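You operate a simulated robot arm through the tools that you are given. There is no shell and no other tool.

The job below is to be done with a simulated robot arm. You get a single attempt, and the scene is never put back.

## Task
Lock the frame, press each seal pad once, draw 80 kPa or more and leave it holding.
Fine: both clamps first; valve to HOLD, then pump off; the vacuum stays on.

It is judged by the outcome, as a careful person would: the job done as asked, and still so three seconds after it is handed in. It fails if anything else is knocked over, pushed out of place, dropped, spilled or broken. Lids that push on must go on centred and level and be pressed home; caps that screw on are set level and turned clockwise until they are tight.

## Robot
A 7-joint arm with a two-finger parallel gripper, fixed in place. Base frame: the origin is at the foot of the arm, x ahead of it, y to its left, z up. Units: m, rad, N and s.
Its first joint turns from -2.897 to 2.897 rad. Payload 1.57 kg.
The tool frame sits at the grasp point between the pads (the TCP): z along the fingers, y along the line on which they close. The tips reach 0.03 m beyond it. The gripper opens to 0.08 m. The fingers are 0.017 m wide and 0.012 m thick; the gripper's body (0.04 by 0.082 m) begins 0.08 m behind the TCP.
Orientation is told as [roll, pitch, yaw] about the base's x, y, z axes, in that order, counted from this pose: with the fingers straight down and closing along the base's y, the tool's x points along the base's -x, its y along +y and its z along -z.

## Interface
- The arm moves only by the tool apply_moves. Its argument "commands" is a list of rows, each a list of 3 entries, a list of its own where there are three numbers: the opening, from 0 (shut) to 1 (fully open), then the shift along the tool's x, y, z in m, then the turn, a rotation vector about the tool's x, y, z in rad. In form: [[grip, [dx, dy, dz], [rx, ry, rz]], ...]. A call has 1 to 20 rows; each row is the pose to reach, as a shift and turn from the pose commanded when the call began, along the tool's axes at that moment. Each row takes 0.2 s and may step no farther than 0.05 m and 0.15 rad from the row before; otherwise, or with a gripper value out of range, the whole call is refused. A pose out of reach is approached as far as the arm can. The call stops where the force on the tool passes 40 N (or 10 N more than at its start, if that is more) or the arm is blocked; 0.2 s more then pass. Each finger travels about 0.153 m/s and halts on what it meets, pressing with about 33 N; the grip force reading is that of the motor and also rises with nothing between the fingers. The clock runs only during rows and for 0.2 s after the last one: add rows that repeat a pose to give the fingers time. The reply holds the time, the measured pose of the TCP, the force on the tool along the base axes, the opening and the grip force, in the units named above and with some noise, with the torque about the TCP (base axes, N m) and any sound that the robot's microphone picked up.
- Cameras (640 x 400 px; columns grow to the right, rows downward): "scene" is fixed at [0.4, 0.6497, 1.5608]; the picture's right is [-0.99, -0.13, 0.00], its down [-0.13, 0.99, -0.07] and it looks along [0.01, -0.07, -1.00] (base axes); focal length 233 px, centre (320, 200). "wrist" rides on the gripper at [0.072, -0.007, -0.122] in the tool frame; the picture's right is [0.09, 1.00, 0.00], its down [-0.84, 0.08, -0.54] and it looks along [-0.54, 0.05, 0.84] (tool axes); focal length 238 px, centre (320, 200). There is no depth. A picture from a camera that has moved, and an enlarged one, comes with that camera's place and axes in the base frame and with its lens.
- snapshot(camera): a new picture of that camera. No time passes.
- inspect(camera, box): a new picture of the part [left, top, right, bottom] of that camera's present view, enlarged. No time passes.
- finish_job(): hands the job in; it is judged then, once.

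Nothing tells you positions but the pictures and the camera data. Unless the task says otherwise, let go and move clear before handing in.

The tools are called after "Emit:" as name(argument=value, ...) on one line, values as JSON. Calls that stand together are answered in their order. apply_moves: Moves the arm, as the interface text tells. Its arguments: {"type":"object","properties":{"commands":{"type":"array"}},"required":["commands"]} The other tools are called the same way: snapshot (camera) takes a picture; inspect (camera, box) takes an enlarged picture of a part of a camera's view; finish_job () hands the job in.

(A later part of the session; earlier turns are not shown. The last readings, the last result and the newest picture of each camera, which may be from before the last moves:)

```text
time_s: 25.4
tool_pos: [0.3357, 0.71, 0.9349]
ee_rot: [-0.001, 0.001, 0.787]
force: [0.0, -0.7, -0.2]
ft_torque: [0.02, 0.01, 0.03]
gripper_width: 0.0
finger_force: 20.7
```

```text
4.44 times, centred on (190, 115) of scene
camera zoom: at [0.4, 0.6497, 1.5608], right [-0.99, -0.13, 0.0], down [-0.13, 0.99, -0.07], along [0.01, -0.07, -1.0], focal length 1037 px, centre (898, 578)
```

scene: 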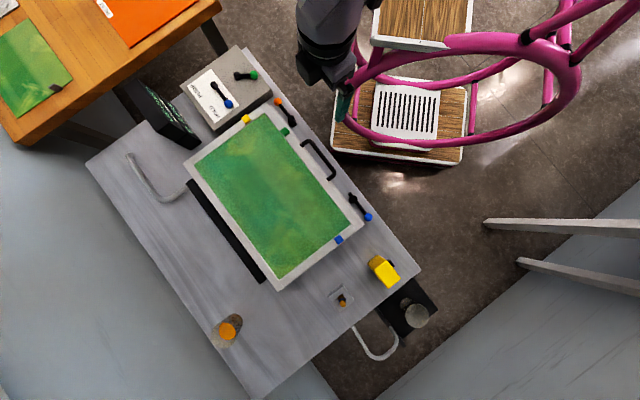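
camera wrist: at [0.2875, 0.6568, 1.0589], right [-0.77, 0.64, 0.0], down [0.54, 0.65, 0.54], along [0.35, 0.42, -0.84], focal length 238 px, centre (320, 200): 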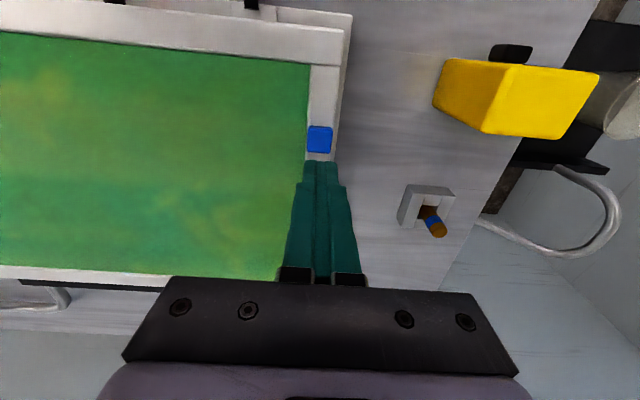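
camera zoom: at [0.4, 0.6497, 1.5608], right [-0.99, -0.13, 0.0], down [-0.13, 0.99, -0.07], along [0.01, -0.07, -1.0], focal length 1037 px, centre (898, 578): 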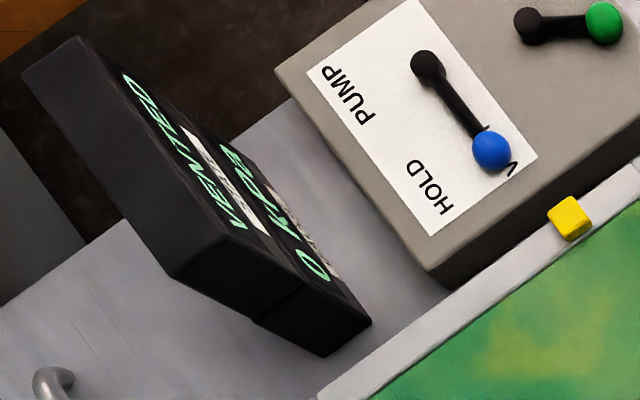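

The pad sprang back after its one press. Next is the green pad at about s=0.667, t=-0.101, and I'll travel high to hover above it.

Emit:
apply_moves(commands=[[0, [0.009, -0.046, 0], [0, 0, 0]], [0, [0.018, -0.092, 0], [0, 0, 0]], [0, [0.027, -0.138, 0], [0, 0, 0]], [0, [0.036, -0.184, 0], [0, 0, 0]], [0, [0.045, -0.23, 0], [0, 0, 0]], [0, [0.054, -0.276, 0], [0, 0, 0]], [0, [0.063, -0.322, 0], [0, 0, 0]], [0, [0.0724, -0.3667, 0], [0, 0, 0]], [0, [0.0724, -0.3667, 0], [0, 0, 0]], [0, [0.0724, -0.3667, 0], [0, 0, 0]]])

Emit:
snapshot(camera="wrist")

Emit:
inspect(camera="wrist", box=[240, 60, 400, 190])

```text
time_s: 27.6
tool_pos: [0.5448, 0.4056, 0.9384]
ee_rot: [0.0, -0.001, 0.785]
force: [0.9, 0.4, 0.3]
ft_torque: [0.03, 0.02, -0.01]
gripper_width: 0.0
finger_force: 21.4
```

```text
taken
camera wrist: at [0.4983, 0.3507, 1.0602], right [-0.77, 0.64, 0.0], down [0.54, 0.65, 0.54], along [0.35, 0.42, -0.84], focal length 238 px, centre (320, 200)
```

wrist: 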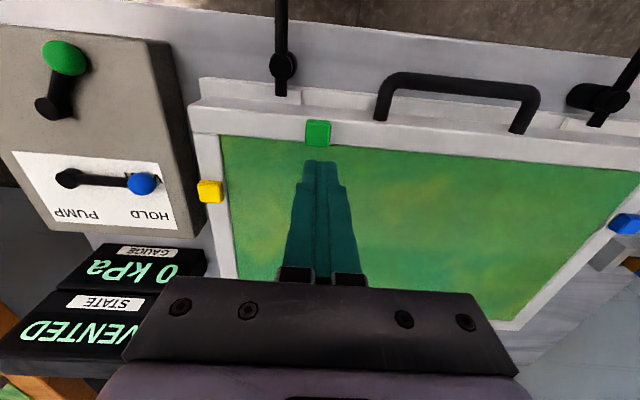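

```text
3.08 times, centred on (320, 125) of wrist
camera zoom: at [0.4983, 0.3507, 1.0602], right [-0.77, 0.64, 0.0], down [0.54, 0.65, 0.54], along [0.35, 0.42, -0.84], focal length 733 px, centre (320, 431)
```

zoom: 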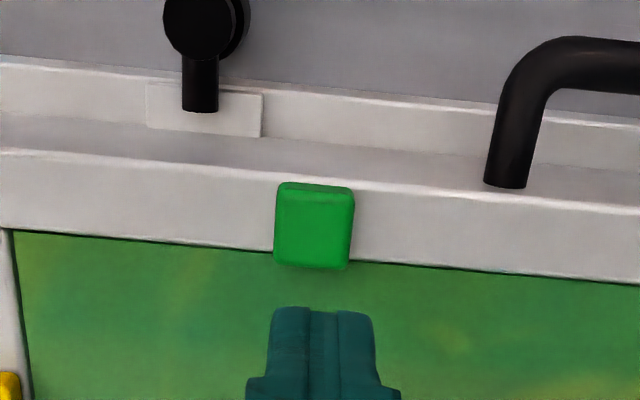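

The green pad is at s≈0.669, t≈-0.100, and its surroundings are clear of the handle. I'll correct by a few millimetres and lower to just above it.

Emit:
apply_moves(commands=[[0, [0.0036, -0.0025, 0.025], [0, 0, 0]], [0, [0.0036, -0.0025, 0.045], [0, 0, 0]], [0, [0.0036, -0.0025, 0.056], [0, 0, 0]], [0, [0.0036, -0.0025, 0.056], [0, 0, 0]]])

Emit:
inspect(camera="wrist", box=[240, 80, 400, 210])

```text
time_s: 28.6
tool_pos: [0.5415, 0.3975, 0.8804]
ee_rot: [0.0, 0.0, 0.784]
force: [0.1, 0.0, -0.3]
ft_torque: [0.01, 0.02, -0.05]
gripper_width: 0.0001
finger_force: 21.9
```

```text
3.08 times, centred on (320, 145) of wrist
camera zoom: at [0.496, 0.3426, 1.0031], right [-0.77, 0.64, 0.0], down [0.54, 0.65, 0.54], along [0.35, 0.42, -0.84], focal length 733 px, centre (320, 369)
```

zoom: 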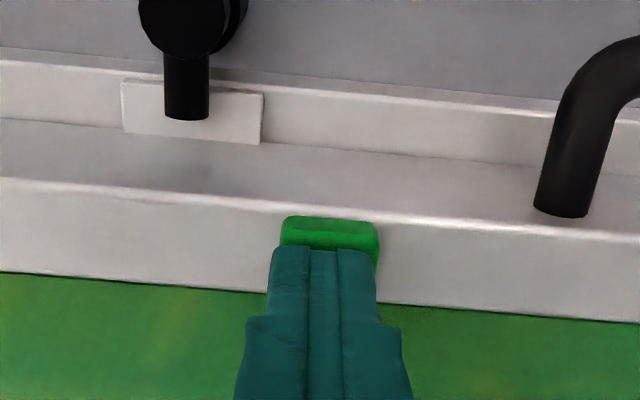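

The tip is about 3 mm short of the pad's centre in s. I'll correct that, then press in small steps until it clicks.

Emit:
apply_moves(commands=[[0, [-0.003, 0.0015, 0], [0, 0, 0]], [0, [-0.003, 0.0015, 0.003], [0, 0, 0]], [0, [-0.003, 0.0015, 0.006], [0, 0, 0]], [0, [-0.003, 0.0015, 0.0085], [0, 0, 0]], [0, [-0.003, 0.0015, 0.0105], [0, 0, 0]]])

```text
time_s: 29.8
tool_pos: [0.5423, 0.4007, 0.8705]
ee_rot: [0.001, -0.003, 0.785]
force: [-0.3, -5.5, 17.4]
ft_torque: [-0.13, -0.01, -0.04]
gripper_width: 0.0
finger_force: 21.5
heard: click
```

The green pad clicked (17 N). I'll lift off and move over to the yellow pad at roughly s=0.74, t=-0.21.

Emit:
apply_moves(commands=[[0, [0, 0, -0.01], [0, 0, 0]], [0, [0, 0, -0.04], [0, 0, 0]], [0, [0, 0, -0.066], [0, 0, 0]], [0, [-0.03, -0.035, -0.066], [0, 0, 0]], [0, [-0.06, -0.07, -0.066], [0, 0, 0]], [0, [-0.072, -0.11, -0.066], [0, 0, 0]], [0, [-0.072, -0.11, -0.066], [0, 0, 0]]])

Emit:
snapshot(camera="wrist")

Emit:
inspect(camera="wrist", box=[240, 60, 400, 190])

```text
time_s: 31.4
tool_pos: [0.6707, 0.3728, 0.9341]
ee_rot: [0.0, 0.0, 0.785]
force: [-0.5, -0.3, -0.9]
ft_torque: [0.0, -0.02, 0.01]
gripper_width: 0.0
finger_force: 21.4
```

```text
taken
camera wrist: at [0.6242, 0.3173, 1.0562], right [-0.77, 0.64, 0.0], down [0.54, 0.65, 0.54], along [0.35, 0.42, -0.84], focal length 238 px, centre (320, 200)
```

wrist: 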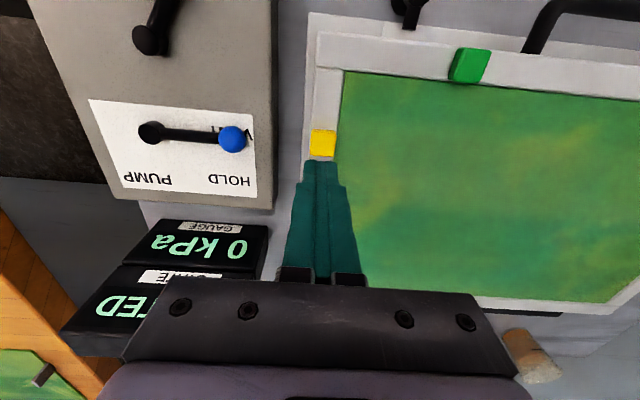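

```text
3.08 times, centred on (320, 125) of wrist
camera zoom: at [0.6242, 0.3173, 1.0562], right [-0.77, 0.64, 0.0], down [0.54, 0.65, 0.54], along [0.35, 0.42, -0.84], focal length 733 px, centre (320, 431)
```

zoom: 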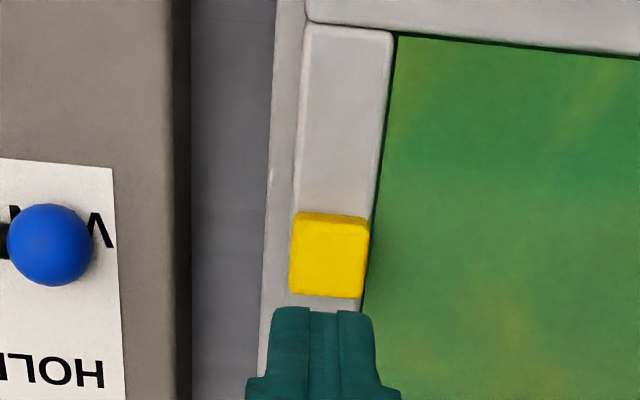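

The yellow pad is at s≈0.7406, t≈-0.2074. I'll line up and lower to just above it.

Emit:
apply_moves(commands=[[0, [-0.0029, 0.0026, 0.025], [0, 0, 0]], [0, [-0.0029, 0.0026, 0.042], [0, 0, 0]], [0, [-0.0029, 0.0026, 0.053], [0, 0, 0]], [0, [-0.0029, 0.0026, 0.053], [0, 0, 0]]])

Emit:
inspect(camera="wrist", box=[240, 80, 400, 210])

```text
time_s: 32.4
tool_pos: [0.6709, 0.378, 0.8816]
ee_rot: [-0.001, 0.0, 0.785]
force: [-0.1, -0.2, -0.2]
ft_torque: [0.01, 0.0, 0.0]
gripper_width: 0.0
finger_force: 21.6
```

```text
3.08 times, centred on (320, 145) of wrist
camera zoom: at [0.6251, 0.3223, 1.0042], right [-0.77, 0.64, 0.0], down [0.54, 0.65, 0.54], along [0.35, 0.42, -0.84], focal length 733 px, centre (320, 369)
```

zoom: 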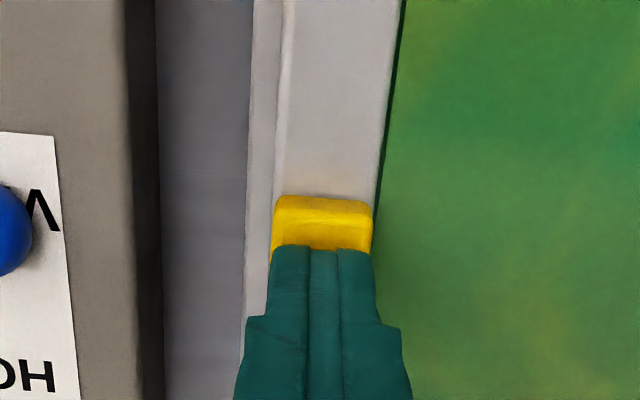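

The tip is centred over the yellow pad, and I'll press in small steps until the click.

Emit:
apply_moves(commands=[[0, [0, 0, 0.003], [0, 0, 0]], [0, [0, 0, 0.006], [0, 0, 0]], [0, [0, 0, 0.0085], [0, 0, 0]], [0, [0, 0, 0.0108], [0, 0, 0]]])

```text
time_s: 33.4
tool_pos: [0.6716, 0.3786, 0.871]
ee_rot: [0.002, -0.002, 0.787]
force: [-2.5, 2.6, 7.9]
ft_torque: [0.08, 0.08, 0.03]
gripper_width: 0.0
finger_force: 21.6
heard: click
```

All three pads clicked once. I'll lift off and move above the valve on the control box for a closer look.

Emit:
apply_moves(commands=[[0, [0, 0, -0.01], [0, 0, 0]], [0, [0, 0, -0.05], [0, 0, 0]], [0, [0, 0, -0.09], [0, 0, 0]], [0, [0.015, -0.045, -0.09], [0, 0, 0]], [0, [0.03, -0.09, -0.09], [0, 0, 0]], [0, [0.04, -0.13, -0.09], [0, 0, 0]], [0, [0.04, -0.13, -0.09], [0, 0, 0]]])

Emit:
snapshot(camera="wrist")

Emit:
inspect(camera="wrist", box=[220, 40, 420, 180])

```text
time_s: 35.0
tool_pos: [0.7317, 0.2577, 0.9635]
ee_rot: [-0.001, -0.001, 0.785]
force: [0.1, 0.2, 0.2]
ft_torque: [0.02, 0.0, 0.02]
gripper_width: 0.0
finger_force: 21.2
```

```text
taken
camera wrist: at [0.6862, 0.2021, 1.0847], right [-0.77, 0.64, 0.0], down [0.54, 0.65, 0.54], along [0.35, 0.42, -0.84], focal length 238 px, centre (320, 200)
```

wrist: 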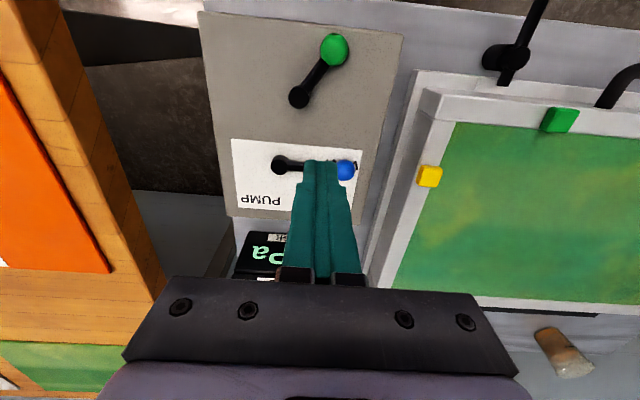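

```text
2.86 times, centred on (320, 110) of wrist
camera zoom: at [0.6862, 0.2021, 1.0847], right [-0.77, 0.64, 0.0], down [0.54, 0.65, 0.54], along [0.35, 0.42, -0.84], focal length 681 px, centre (320, 457)
```

zoom: 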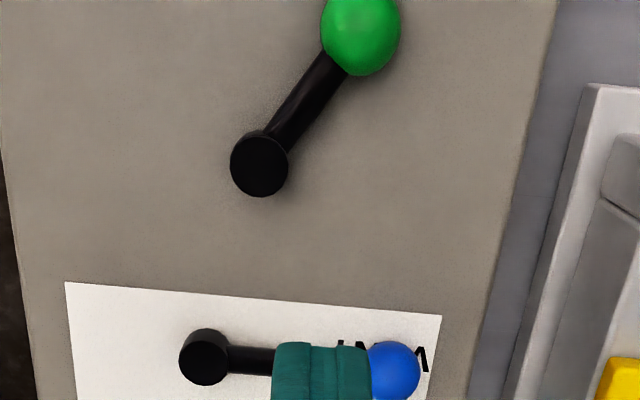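

I can now place the valve pivot at about s=0.753, t=-0.379 with its knob at t=-0.298, z≈0.817, pointing to VENT. The pump pivot is at about s=0.675, t=-0.360 with its knob toward OFF. I'll draw back for an unobstructed view of the box labels and gauge.

Emit:
apply_moves(commands=[[0, [0.04, 0.01, -0.015], [0, 0, 0]], [0, [0.08, 0.02, -0.03], [0, 0, 0]], [0, [0.115, 0.03, -0.05], [0, 0, 0]], [0, [0.115, 0.03, -0.05], [0, 0, 0]]])

Emit:
snapshot(camera="wrist")

Emit:
inspect(camera="wrist", box=[200, 60, 420, 220])

```text
time_s: 36.0
tool_pos: [0.6313, 0.1985, 1.0114]
ee_rot: [-0.001, 0.0, 0.784]
force: [0.3, 0.0, -0.4]
ft_torque: [0.01, 0.03, 0.03]
gripper_width: 0.0
finger_force: 21.4
```

```text
taken
camera wrist: at [0.5852, 0.1433, 1.1342], right [-0.77, 0.64, 0.0], down [0.54, 0.65, 0.54], along [0.35, 0.42, -0.84], focal length 238 px, centre (320, 200)
```

wrist: 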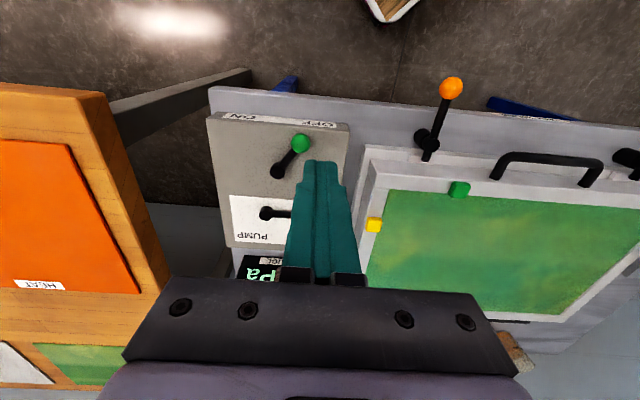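

```text
2.50 times, centred on (310, 140) of wrist
camera zoom: at [0.5852, 0.1433, 1.1342], right [-0.77, 0.64, 0.0], down [0.54, 0.65, 0.54], along [0.35, 0.42, -0.84], focal length 596 px, centre (345, 350)
```

zoom: 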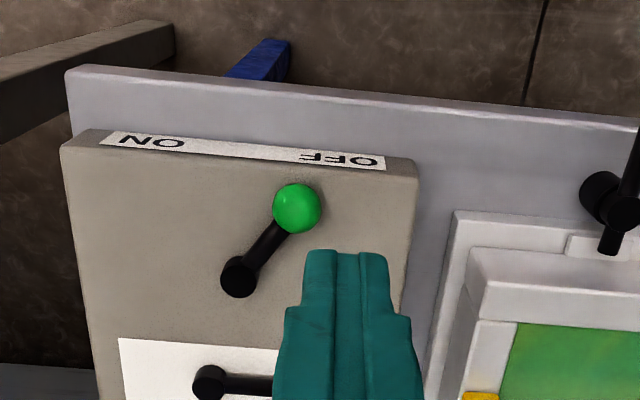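

The label geometry gives VENT at about 0°, HOLD at about 60° and PUMP at about 120° around the valve pivot, swinging away from the base. I'll hover behind the valve knob on its near side.

Emit:
apply_moves(commands=[[0, [-0.035, 0.003, 0.02], [0, 0, 0]], [0, [-0.07, 0.005, 0.04], [0, 0, 0]], [0, [-0.105, 0.007, 0.06], [0, 0, 0]], [0, [-0.138, 0.0095, 0.085], [0, 0, 0]], [0, [-0.138, 0.0095, 0.11], [0, 0, 0]], [0, [-0.138, 0.0095, 0.11], [0, 0, 0]]])

Emit:
snapshot(camera="wrist")

Emit:
inspect(camera="wrist", box=[180, 60, 420, 230])

```text
time_s: 37.4
tool_pos: [0.7214, 0.3024, 0.9045]
ee_rot: [-0.001, -0.002, 0.785]
force: [0.5, 0.5, -0.4]
ft_torque: [0.01, -0.04, 0.01]
gripper_width: 0.0
finger_force: 21.2
```

```text
taken
camera wrist: at [0.676, 0.2471, 1.0264], right [-0.77, 0.64, 0.0], down [0.54, 0.65, 0.54], along [0.35, 0.42, -0.84], focal length 238 px, centre (320, 200)
```

wrist: 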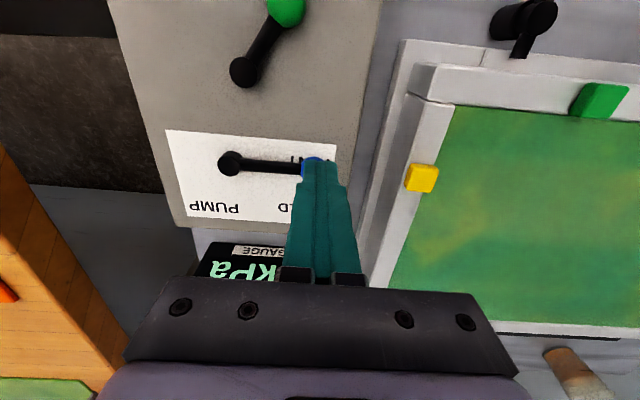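

```text
2.35 times, centred on (300, 145) of wrist
camera zoom: at [0.676, 0.2471, 1.0264], right [-0.77, 0.64, 0.0], down [0.54, 0.65, 0.54], along [0.35, 0.42, -0.84], focal length 561 px, centre (367, 329)
```

zoom: 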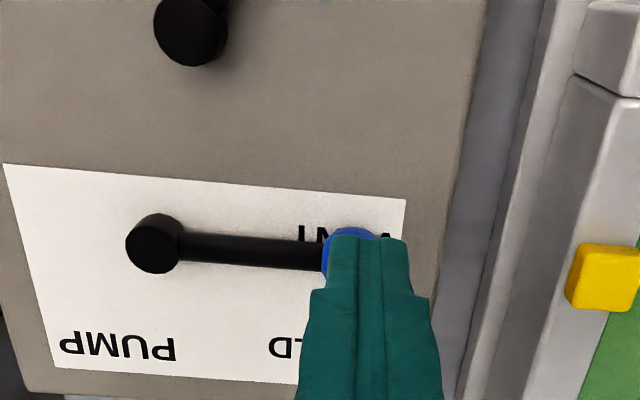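

The finger is positioned 7 mm short of the valve knob on the VENT side. I'll lower to knob height, with the tip at about z=0.803.

Emit:
apply_moves(commands=[[0, [0, 0, 0.025], [0, 0, 0]], [0, [0, 0, 0.05], [0, 0, 0]], [0, [0, 0, 0.0712], [0, 0, 0]], [0, [0, 0, 0.0712], [0, 0, 0]]])

Emit:
inspect(camera="wrist", box=[180, 60, 420, 230])

```text
time_s: 38.4
tool_pos: [0.7245, 0.2995, 0.8339]
ee_rot: [0.0, -0.002, 0.784]
force: [-8.5, -8.6, 37.9]
ft_torque: [-0.48, 0.48, -0.07]
gripper_width: 0.0
finger_force: 21.7
```

```text
2.35 times, centred on (300, 145) of wrist
camera zoom: at [0.6781, 0.2446, 0.9568], right [-0.77, 0.64, 0.0], down [0.54, 0.64, 0.54], along [0.35, 0.42, -0.84], focal length 561 px, centre (367, 329)
```

zoom: 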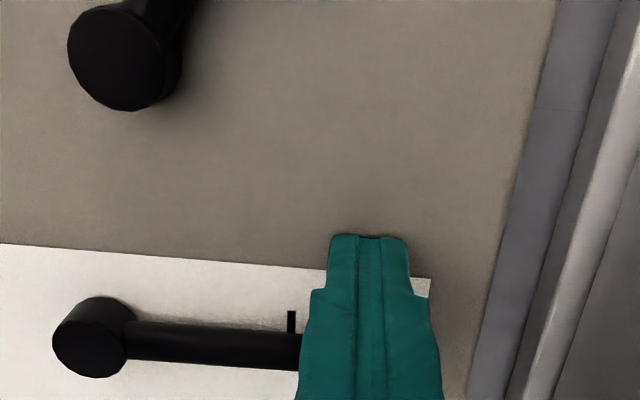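

I feel 38 N upward, so the box top is at about z≈0.803 and the knob sits just above it. I'll raise 8 mm right away to relieve the contact.

Emit:
apply_moves(commands=[[0, [0, 0, -0.004], [0, 0, 0]], [0, [0, 0, -0.008], [0, 0, 0]], [0, [0, 0, -0.008], [0, 0, 0]]])

Emit:
snapshot(camera="wrist")

Emit:
inspect(camera="scene", box=[150, 40, 290, 140])

```text
time_s: 39.2
tool_pos: [0.7241, 0.3004, 0.8402]
ee_rot: [0.0, -0.001, 0.784]
force: [0.5, 0.1, 0.3]
ft_torque: [0.02, -0.02, 0.01]
gripper_width: 0.0
finger_force: 21.4
```

```text
taken
camera wrist: at [0.6788, 0.246, 0.9614], right [-0.77, 0.64, 0.0], down [0.54, 0.65, 0.54], along [0.35, 0.42, -0.84], focal length 238 px, centre (320, 200)
```

wrist: 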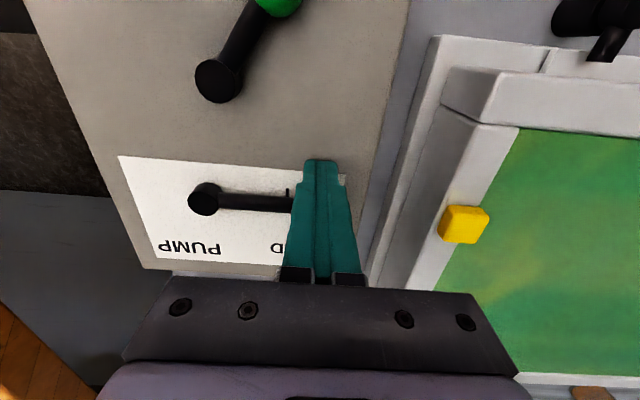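

```text
4.00 times, centred on (220, 90) of scene
camera zoom: at [0.4, 0.6497, 1.5608], right [-0.99, -0.13, 0.0], down [-0.13, 0.99, -0.07], along [0.01, -0.07, -1.0], focal length 934 px, centre (720, 640)
```

zoom: 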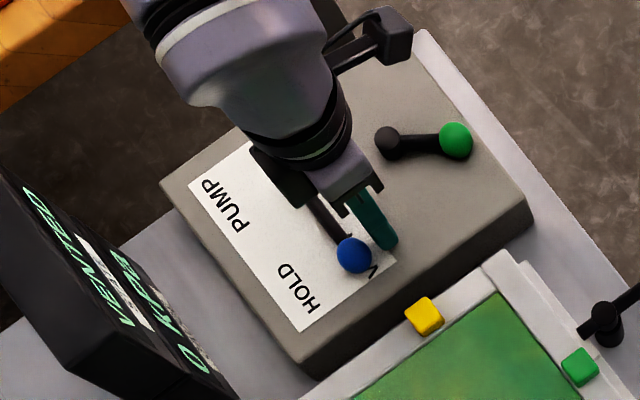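

The fingers are free again at tip z≈0.81 and the valve is still at VENT. I'll swing the valve lever around toward PUMP, checking at about 80°.

Emit:
apply_moves(commands=[[0, [-0.0056, 0.001, 0], [0, 0, 0]], [0, [-0.0181, 0.0039, 0], [0, 0, 0]], [0, [-0.0312, 0.0047, 0], [0, 0, 0]], [0, [-0.0447, 0.0033, 0], [0, 0, 0]], [0, [-0.0584, -0.0005, 0], [0, 0, 0]], [0, [-0.0713, -0.0067, 0], [0, 0, 0]], [0, [-0.0834, -0.0155, 0], [0, 0, 0]], [0, [-0.0939, -0.0267, 0], [0, 0, 0]], [0, [-0.1023, -0.04, 0], [0, 0, 0]]])

Emit:
snapshot(camera="wrist")

Emit:
inspect(camera="scene", box=[130, 40, 270, 160])

```text
time_s: 41.2
tool_pos: [0.8238, 0.3467, 0.8389]
ee_rot: [0.0, 0.001, 0.785]
force: [-1.0, 0.0, 0.6]
ft_torque: [0.0, -0.01, 0.0]
gripper_width: 0.0001
finger_force: 21.0
```

```text
taken
camera wrist: at [0.7778, 0.2913, 0.9609], right [-0.77, 0.64, 0.0], down [0.54, 0.65, 0.54], along [0.35, 0.42, -0.84], focal length 238 px, centre (320, 200)
```

wrist: 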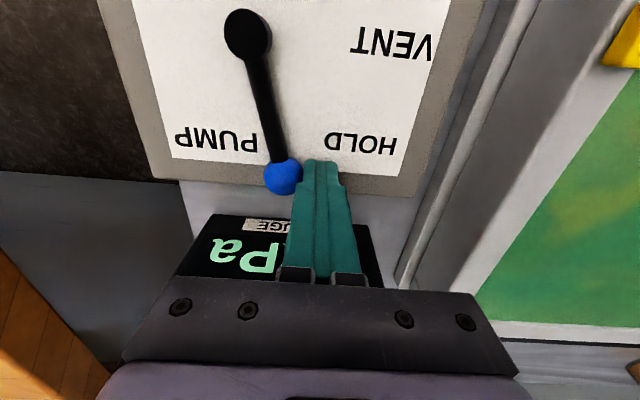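

```text
3.33 times, centred on (200, 100) of scene
camera zoom: at [0.4, 0.6497, 1.5608], right [-0.99, -0.13, 0.0], down [-0.13, 0.99, -0.07], along [0.01, -0.07, -1.0], focal length 778 px, centre (720, 533)
```

zoom: 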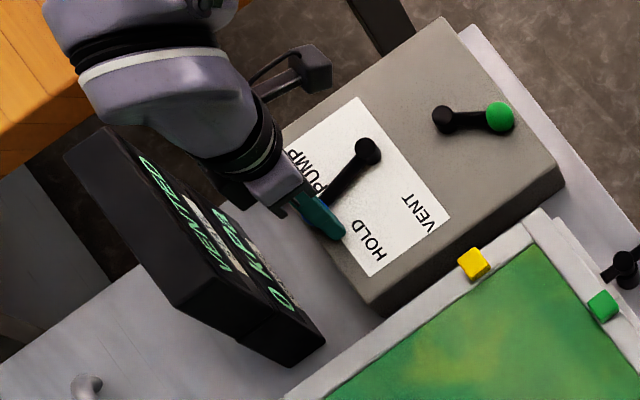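

The lever moves easily and is now at about 80°, between HOLD and PUMP. I'll continue toward PUMP and feel for the stop.

Emit:
apply_moves(commands=[[0, [-0.0058, -0.015, 0], [0, 0, 0]], [0, [-0.0092, -0.0282, 0], [0, 0, 0]], [0, [-0.0102, -0.0421, 0], [0, 0, 0]], [0, [-0.0098, -0.0495, 0], [0, 0, 0]], [0, [-0.0088, -0.0565, 0], [0, 0, 0]]])

Emit:
snapshot(camera="wrist")

Emit:
inspect(camera="scene", box=[130, 40, 270, 160])

```text
time_s: 41.9
tool_pos: [0.8436, 0.339, 0.8376]
ee_rot: [0.017, 0.009, 0.786]
force: [-9.2, 5.6, 2.2]
ft_torque: [0.11, 0.19, -0.04]
gripper_width: 0.0
finger_force: 21.7
stopped in row 3: the force on the tool passed its limit at 48 N (the readings are from after the stop); the commanded pose is now the measured one
```

```text
taken
camera wrist: at [0.7995, 0.2824, 0.9599], right [-0.77, 0.64, 0.02], down [0.55, 0.64, 0.54], along [0.33, 0.42, -0.84], focal length 238 px, centre (320, 200)
```

wrist: 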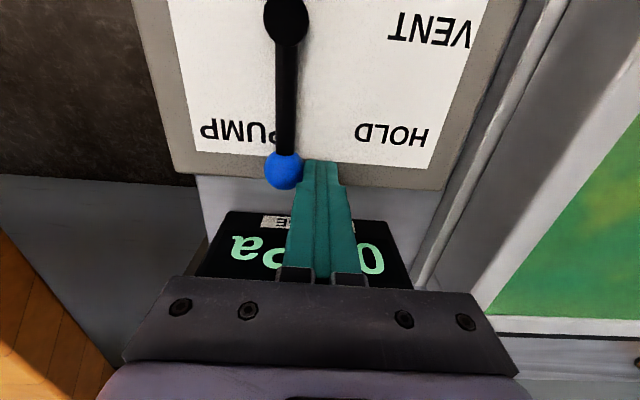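

```text
3.33 times, centred on (200, 100) of scene
camera zoom: at [0.4, 0.6497, 1.5608], right [-0.99, -0.13, 0.0], down [-0.13, 0.99, -0.07], along [0.01, -0.07, -1.0], focal length 778 px, centre (720, 533)
```

zoom: 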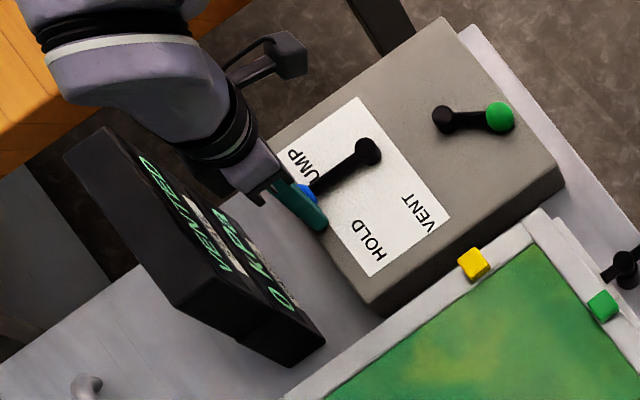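

The valve hit a firm stop with its lever at 90° beside PUMP, so PUMP is at 90°, VENT at 0° and HOLD between. I'll back off, level the tool, and go to the pump lever.

Emit:
apply_moves(commands=[[0, [0, 0.015, 0], [0.009, 0.003, 0]], [0, [0, 0.025, -0.03], [0.0184, 0.0057, 0]], [0, [0, 0.03, -0.07], [0.0184, 0.0057, 0]], [0, [0.045, 0.036, -0.09], [0.0184, 0.0057, 0]], [0, [0.09, 0.042, -0.09], [0.0184, 0.0057, 0]], [0, [0.135, 0.049, -0.09], [0.0184, 0.0057, 0]], [0, [0.187, 0.0568, -0.09], [0.0184, 0.0057, 0]], [0, [0.187, 0.0568, -0.09], [0.0184, 0.0057, 0]], [0, [0.187, 0.0568, -0.09], [0.0184, 0.0057, 0]]])

Emit:
snapshot(camera="wrist")

Emit:
inspect(camera="wrist", box=[180, 60, 420, 230])

```text
refused: row 7 steps farther than a row can; nothing moved
```

```text
taken
camera wrist: at [0.7995, 0.2824, 0.9599], right [-0.77, 0.64, 0.02], down [0.55, 0.64, 0.54], along [0.33, 0.42, -0.84], focal length 238 px, centre (320, 200)
```

wrist: 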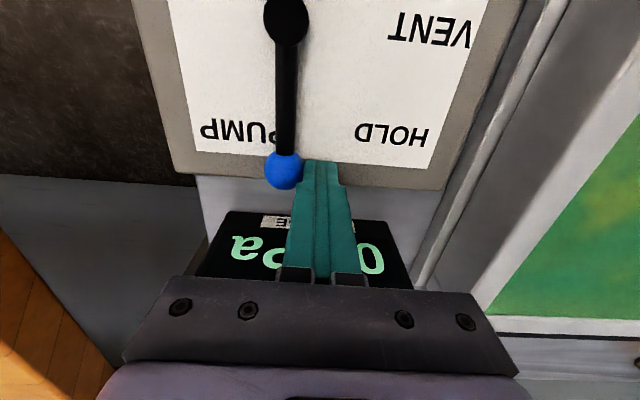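

```text
2.35 times, centred on (300, 145) of wrist
camera zoom: at [0.7995, 0.2824, 0.9599], right [-0.77, 0.64, 0.02], down [0.55, 0.64, 0.54], along [0.33, 0.42, -0.84], focal length 561 px, centre (367, 329)
```

zoom: 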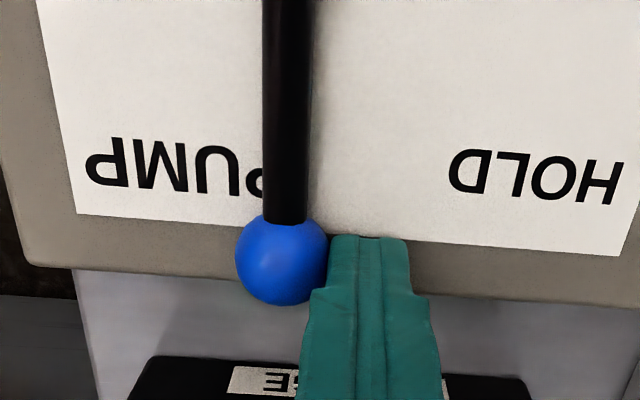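

One row was too long a step, so nothing moved. I'll repeat the same back-off with shorter steps.

Emit:
apply_moves(commands=[[0, [0, 0.015, 0], [0.009, 0.003, 0]], [0, [0, 0.025, -0.03], [0.0184, 0.0057, 0]], [0, [0, 0.03, -0.07], [0.0184, 0.0057, 0]], [0, [0.04, 0.036, -0.09], [0.0184, 0.0057, 0]], [0, [0.08, 0.042, -0.09], [0.0184, 0.0057, 0]], [0, [0.12, 0.049, -0.09], [0.0184, 0.0057, 0]], [0, [0.155, 0.053, -0.09], [0.0184, 0.0057, 0]], [0, [0.187, 0.0568, -0.09], [0.0184, 0.0057, 0]], [0, [0.187, 0.0568, -0.09], [0.0184, 0.0057, 0]], [0, [0.187, 0.0568, -0.09], [0.0184, 0.0057, 0]]])

Emit:
snapshot(camera="wrist")

Emit:
inspect(camera="wrist", box=[180, 60, 420, 230])

```text
time_s: 44.1
tool_pos: [0.6738, 0.241, 0.9266]
ee_rot: [-0.003, 0.014, 0.785]
force: [-0.8, -0.6, 1.3]
ft_torque: [-0.04, -0.02, 0.01]
gripper_width: 0.0
finger_force: 21.0
```

```text
taken
camera wrist: at [0.6283, 0.1875, 1.0491], right [-0.77, 0.64, 0.0], down [0.54, 0.65, 0.53], along [0.34, 0.41, -0.85], focal length 238 px, centre (320, 200)
```

wrist: 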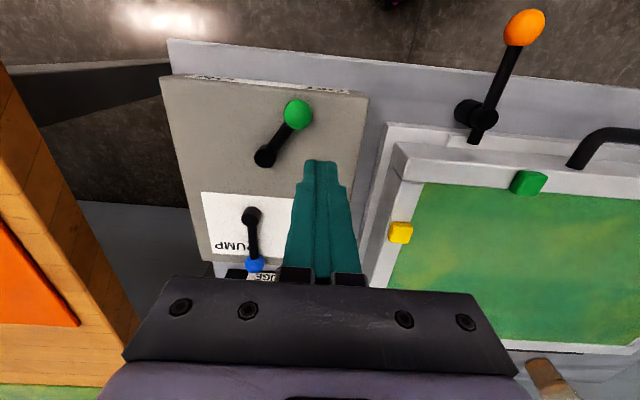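

```text
2.35 times, centred on (300, 145) of wrist
camera zoom: at [0.6283, 0.1875, 1.0491], right [-0.77, 0.64, 0.0], down [0.54, 0.65, 0.53], along [0.34, 0.41, -0.85], focal length 561 px, centre (367, 329)
```

zoom: 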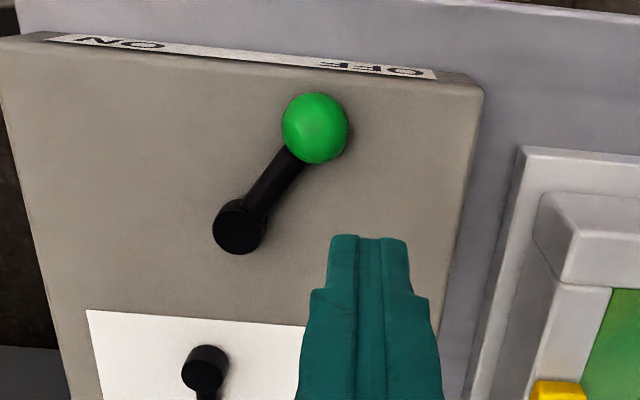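

The tool has a small leftover tilt (pitch 0.014), which I'll correct. The pump knob is where I calculated, so I'll lower the closed fingers on its OFF side with the tip at about z=0.81.

Emit:
apply_moves(commands=[[0, [-0.002, 0.006, 0.02], [-0.002, -0.0145, 0]], [0, [-0.002, 0.006, 0.045], [-0.002, -0.0145, 0]], [0, [-0.002, 0.006, 0.07], [-0.002, -0.0145, 0]], [0, [-0.002, 0.006, 0.0866], [-0.002, -0.0145, 0]], [0, [-0.002, 0.006, 0.0866], [-0.002, -0.0145, 0]]])

Emit:
snapshot(camera="wrist")

Emit:
inspect(camera="scene", box=[130, 40, 290, 160])

```text
time_s: 45.3
tool_pos: [0.6714, 0.2465, 0.8415]
ee_rot: [-0.003, 0.0, 0.784]
force: [0.5, 0.1, -0.2]
ft_torque: [-0.02, 0.02, -0.01]
gripper_width: 0.0001
finger_force: 21.4
```

```text
taken
camera wrist: at [0.6249, 0.1909, 0.9636], right [-0.77, 0.64, 0.0], down [0.54, 0.65, 0.54], along [0.35, 0.42, -0.84], focal length 238 px, centre (320, 200)
```

wrist: 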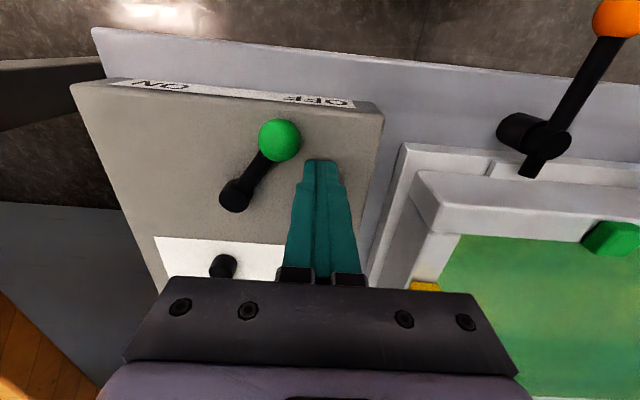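

```text
3.33 times, centred on (210, 100) of scene
camera zoom: at [0.4, 0.6497, 1.5608], right [-0.99, -0.13, 0.0], down [-0.13, 0.99, -0.07], along [0.01, -0.07, -1.0], focal length 778 px, centre (687, 533)
```

zoom: 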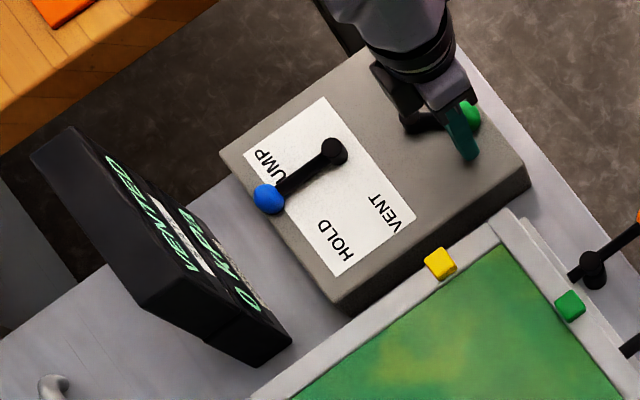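

The valve points at PUMP and the finger is clear beside the pump knob. I'll push the pump lever toward ON.

Emit:
apply_moves(commands=[[0, [0.0027, -0.0053, 0], [0, 0, 0]], [0, [0.01, -0.01, 0], [0, 0, 0]], [0, [0.016, -0.0149, 0], [0, 0, 0]], [0, [0.023, -0.024, 0], [0, 0, 0]], [0, [0.0287, -0.0345, 0], [0, 0, 0]], [0, [0.032, -0.0435, 0], [0, 0, 0]], [0, [0.0346, -0.0529, 0], [0, 0, 0]]])

Emit:
snapshot(camera="wrist")

Emit:
inspect(camera="scene", box=[130, 40, 290, 160])

```text
time_s: 46.9
tool_pos: [0.6839, 0.1859, 0.8413]
ee_rot: [-0.002, -0.002, 0.786]
force: [0.0, 0.6, 0.0]
ft_torque: [0.05, 0.04, 0.01]
gripper_width: 0.0
finger_force: 21.3
```

```text
taken
camera wrist: at [0.637, 0.1304, 0.964], right [-0.77, 0.64, 0.0], down [0.54, 0.65, 0.54], along [0.35, 0.42, -0.84], focal length 238 px, centre (320, 200)
```

wrist: 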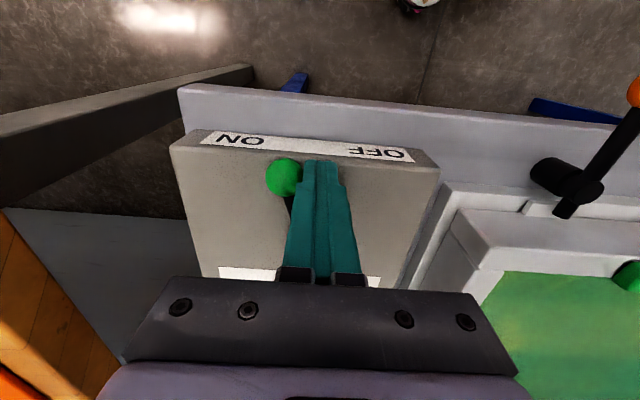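

```text
3.33 times, centred on (210, 100) of scene
camera zoom: at [0.4, 0.6497, 1.5608], right [-0.99, -0.13, 0.0], down [-0.13, 0.99, -0.07], along [0.01, -0.07, -1.0], focal length 778 px, centre (687, 533)
```

zoom: 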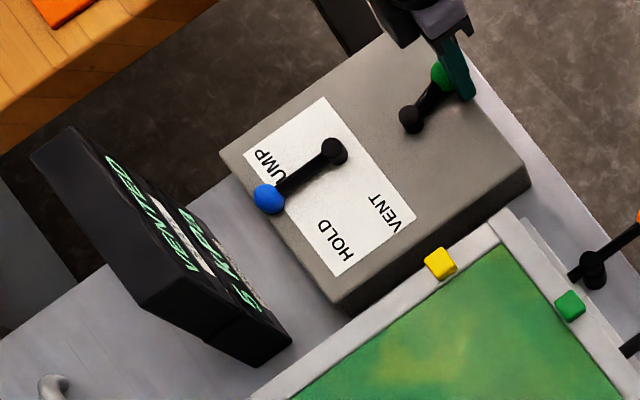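

The gauge digit seems to have changed. I'll look at it closely.

Emit:
inspect(camera="scene", box=[140, 75, 210, 140])

```text
6.15 times, centred on (175, 108) of scene
camera zoom: at [0.4, 0.6497, 1.5608], right [-0.99, -0.13, 0.0], down [-0.13, 0.99, -0.07], along [0.01, -0.07, -1.0], focal length 1436 px, centre (1212, 769)
```

zoom: 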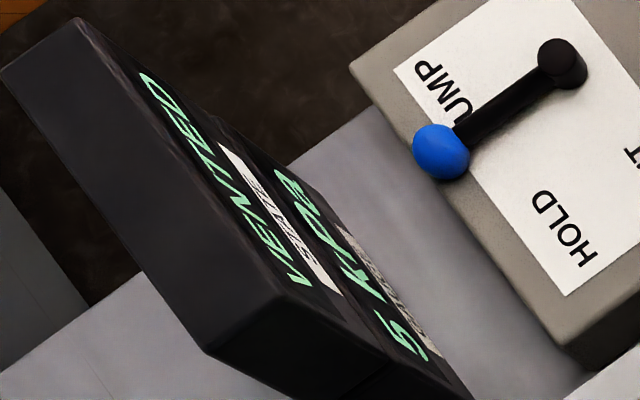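

The gauge reads 5 kPa, so the pump is running and drawing. I'll push its lever fully to the ON stop in small steps.

Emit:
apply_moves(commands=[[0, [0.0002, -0.0055, 0], [0, 0, 0]], [0, [0.0002, -0.0105, 0], [0, 0, 0]], [0, [-0.0001, -0.0155, 0], [0, 0, 0]]])

Emit:
inspect(camera="scene", box=[140, 40, 280, 140])

```text
time_s: 47.7
tool_pos: [0.6942, 0.1746, 0.8418]
ee_rot: [-0.001, -0.002, 0.785]
force: [0.5, 0.5, -0.5]
ft_torque: [-0.03, -0.02, -0.03]
gripper_width: 0.0001
finger_force: 21.9
```

```text
4.00 times, centred on (210, 90) of scene
camera zoom: at [0.4, 0.6497, 1.5608], right [-0.99, -0.13, 0.0], down [-0.13, 0.99, -0.07], along [0.01, -0.07, -1.0], focal length 934 px, centre (760, 640)
```

zoom: 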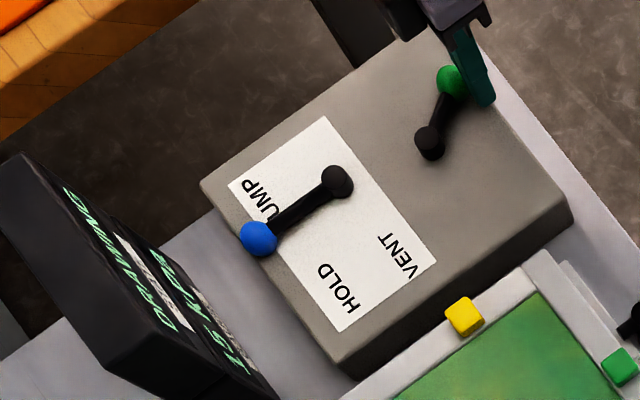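

The state now reads "DRAWING" at about 15 kPa. I'll nudge the pump lever a bit more to find its stop.

Emit:
apply_moves(commands=[[0, [-0.0005, -0.003, 0], [0, 0, 0]], [0, [-0.0015, -0.006, 0], [0, 0, 0]], [0, [-0.0025, -0.009, 0], [0, 0, 0]]])

Emit:
inspect(camera="scene", box=[140, 40, 280, 140])

```text
time_s: 48.5
tool_pos: [0.6976, 0.1729, 0.8417]
ee_rot: [0.001, 0.005, 0.788]
force: [-33.0, 12.6, -7.2]
ft_torque: [0.34, 1.05, 0.05]
gripper_width: 0.0
finger_force: 21.2
```

```text
4.00 times, centred on (210, 90) of scene
camera zoom: at [0.4, 0.6497, 1.5608], right [-0.99, -0.13, 0.0], down [-0.13, 0.99, -0.07], along [0.01, -0.07, -1.0], focal length 934 px, centre (760, 640)
```

zoom: 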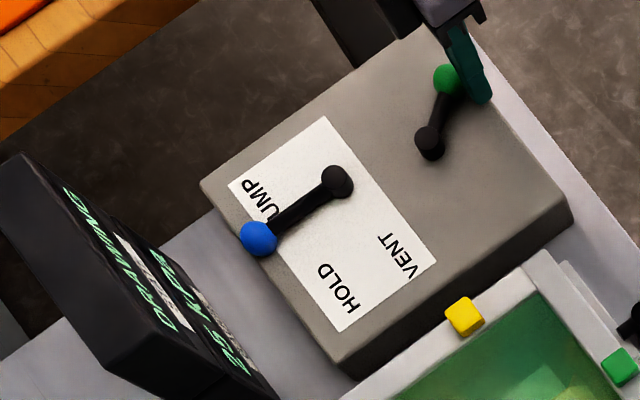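

The pump is at its ON stop and the gauge reads about 25 kPa and rising. I'll back off, rise, and go to the far side of the valve knob, ready to set HOLD.

Emit:
apply_moves(commands=[[0, [0.008, 0.018, 0], [0, 0, 0]], [0, [0.008, 0.018, -0.04], [0, 0, 0]], [0, [0, 0.01, -0.08], [0, 0, 0]], [0, [-0.045, 0, -0.08], [0, 0, 0]], [0, [-0.09, -0.01, -0.08], [0, 0, 0]], [0, [-0.135, -0.02, -0.08], [0, 0, 0]], [0, [-0.18, -0.028, -0.08], [0, 0, 0]], [0, [-0.2169, -0.0341, -0.08], [0, 0, 0]], [0, [-0.2169, -0.0341, -0.08], [0, 0, 0]]])

Emit:
snapshot(camera="wrist")

Emit:
inspect(camera="scene", box=[140, 40, 280, 140])

```text
time_s: 50.5
tool_pos: [0.8833, 0.3031, 0.9224]
ee_rot: [-0.001, 0.0, 0.785]
force: [-0.4, -0.6, 0.0]
ft_torque: [0.02, 0.0, 0.01]
gripper_width: 0.0
finger_force: 21.9
```

```text
taken
camera wrist: at [0.836, 0.2484, 1.0447], right [-0.77, 0.64, 0.0], down [0.54, 0.65, 0.54], along [0.35, 0.42, -0.84], focal length 238 px, centre (320, 200)
```

wrist: 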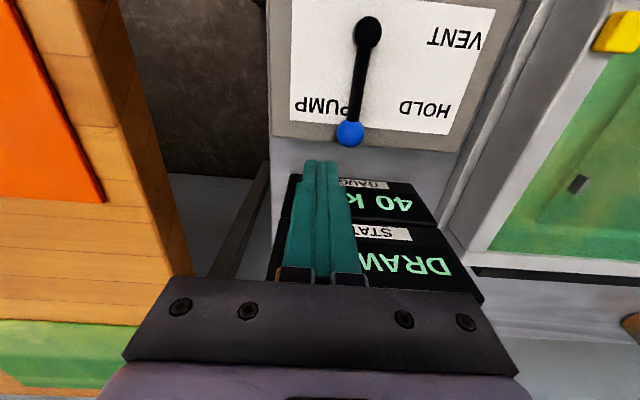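

```text
4.00 times, centred on (210, 90) of scene
camera zoom: at [0.4, 0.6497, 1.5608], right [-0.99, -0.13, 0.0], down [-0.13, 0.99, -0.07], along [0.01, -0.07, -1.0], focal length 934 px, centre (760, 640)
```

zoom: 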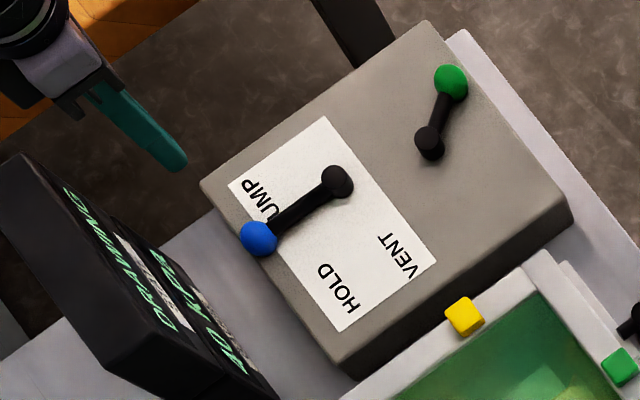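

The gauge reads 40 kPa and climbing, and the valve knob is at s≈0.834, t≈-0.380. I'll lower beside it on the PUMP side without touching, which also lets the pump keep drawing.

Emit:
apply_moves(commands=[[0, [0.003, -0.002, 0.025], [0, 0, 0]], [0, [0.003, -0.002, 0.05], [0, 0, 0]], [0, [0.003, -0.002, 0.07], [0, 0, 0]], [0, [0.003, -0.002, 0.082], [0, 0, 0]], [0, [0.003, -0.002, 0.082], [0, 0, 0]]])

Emit:
snapshot(camera="wrist")

Emit:
inspect(camera="scene", box=[140, 40, 280, 140])

```text
time_s: 51.7
tool_pos: [0.8807, 0.2976, 0.8429]
ee_rot: [-0.002, -0.001, 0.786]
force: [-0.2, -0.6, 0.1]
ft_torque: [0.02, 0.01, -0.01]
gripper_width: 0.0
finger_force: 21.9
```

```text
taken
camera wrist: at [0.8333, 0.2425, 0.9655], right [-0.77, 0.64, 0.0], down [0.54, 0.65, 0.54], along [0.35, 0.42, -0.84], focal length 238 px, centre (320, 200)
```

wrist: 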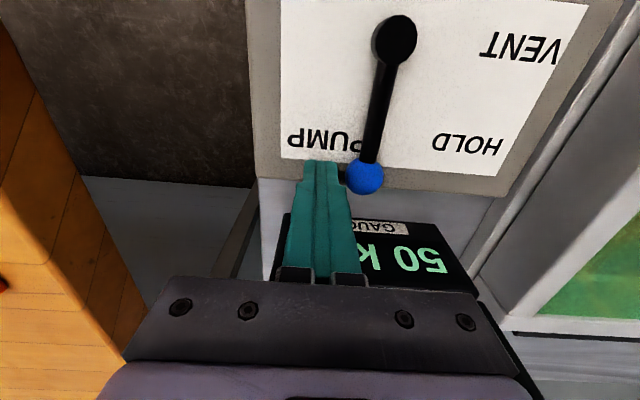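

```text
4.00 times, centred on (210, 90) of scene
camera zoom: at [0.4, 0.6497, 1.5608], right [-0.99, -0.13, 0.0], down [-0.13, 0.99, -0.07], along [0.01, -0.07, -1.0], focal length 934 px, centre (760, 640)
```

zoom: 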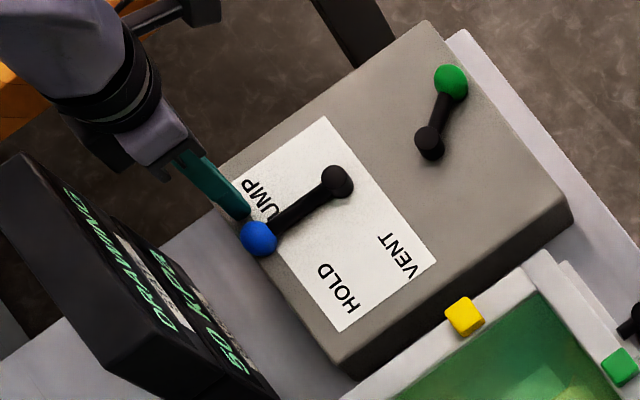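

It reads 50 kPa now, and I'm beside the knob without contact. I'll hold still for about 4 seconds while the vacuum builds.

Emit:
apply_moves(commands=[[0, [0, 0, 0], [0, 0, 0]], [0, [0, 0, 0], [0, 0, 0]], [0, [0, 0, 0], [0, 0, 0]], [0, [0, 0, 0], [0, 0, 0]], [0, [0, 0, 0], [0, 0, 0]], [0, [0, 0, 0], [0, 0, 0]], [0, [0, 0, 0], [0, 0, 0]], [0, [0, 0, 0], [0, 0, 0]], [0, [0, 0, 0], [0, 0, 0]], [0, [0, 0, 0], [0, 0, 0]], [0, [0, 0, 0], [0, 0, 0]], [0, [0, 0, 0], [0, 0, 0]], [0, [0, 0, 0], [0, 0, 0]], [0, [0, 0, 0], [0, 0, 0]], [0, [0, 0, 0], [0, 0, 0]], [0, [0, 0, 0], [0, 0, 0]], [0, [0, 0, 0], [0, 0, 0]], [0, [0, 0, 0], [0, 0, 0]]])

Emit:
snapshot(camera="wrist")

Emit:
inspect(camera="scene", box=[140, 75, 210, 140])

```text
time_s: 55.5
tool_pos: [0.8793, 0.2972, 0.8441]
ee_rot: [-0.003, -0.002, 0.786]
force: [-0.9, -0.1, 0.5]
ft_torque: [0.01, 0.01, 0.0]
gripper_width: 0.0
finger_force: 20.9
```

```text
taken
camera wrist: at [0.8334, 0.2425, 0.9656], right [-0.77, 0.64, 0.0], down [0.54, 0.65, 0.54], along [0.35, 0.42, -0.84], focal length 238 px, centre (320, 200)
```

wrist: 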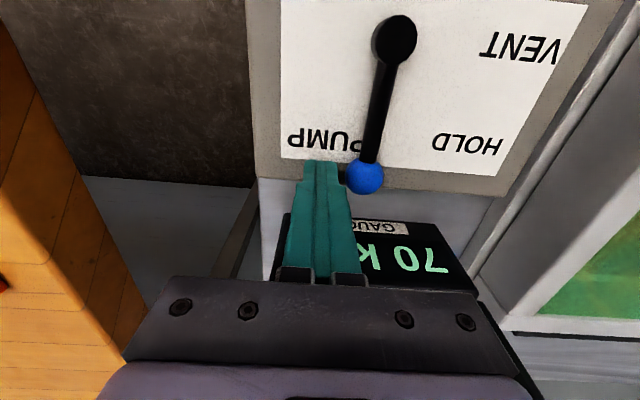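

```text
6.15 times, centred on (175, 108) of scene
camera zoom: at [0.4, 0.6497, 1.5608], right [-0.99, -0.13, 0.0], down [-0.13, 0.99, -0.07], along [0.01, -0.07, -1.0], focal length 1436 px, centre (1212, 769)
```

zoom: 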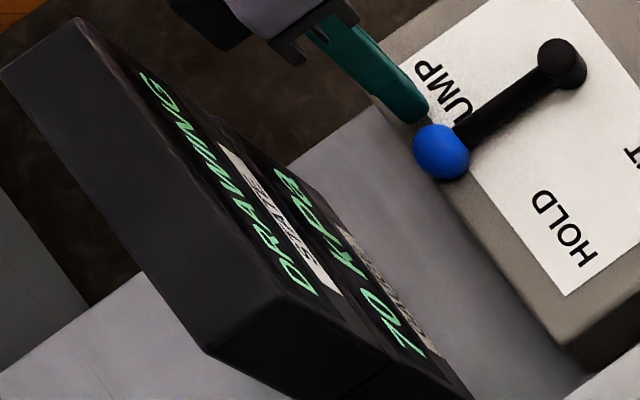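

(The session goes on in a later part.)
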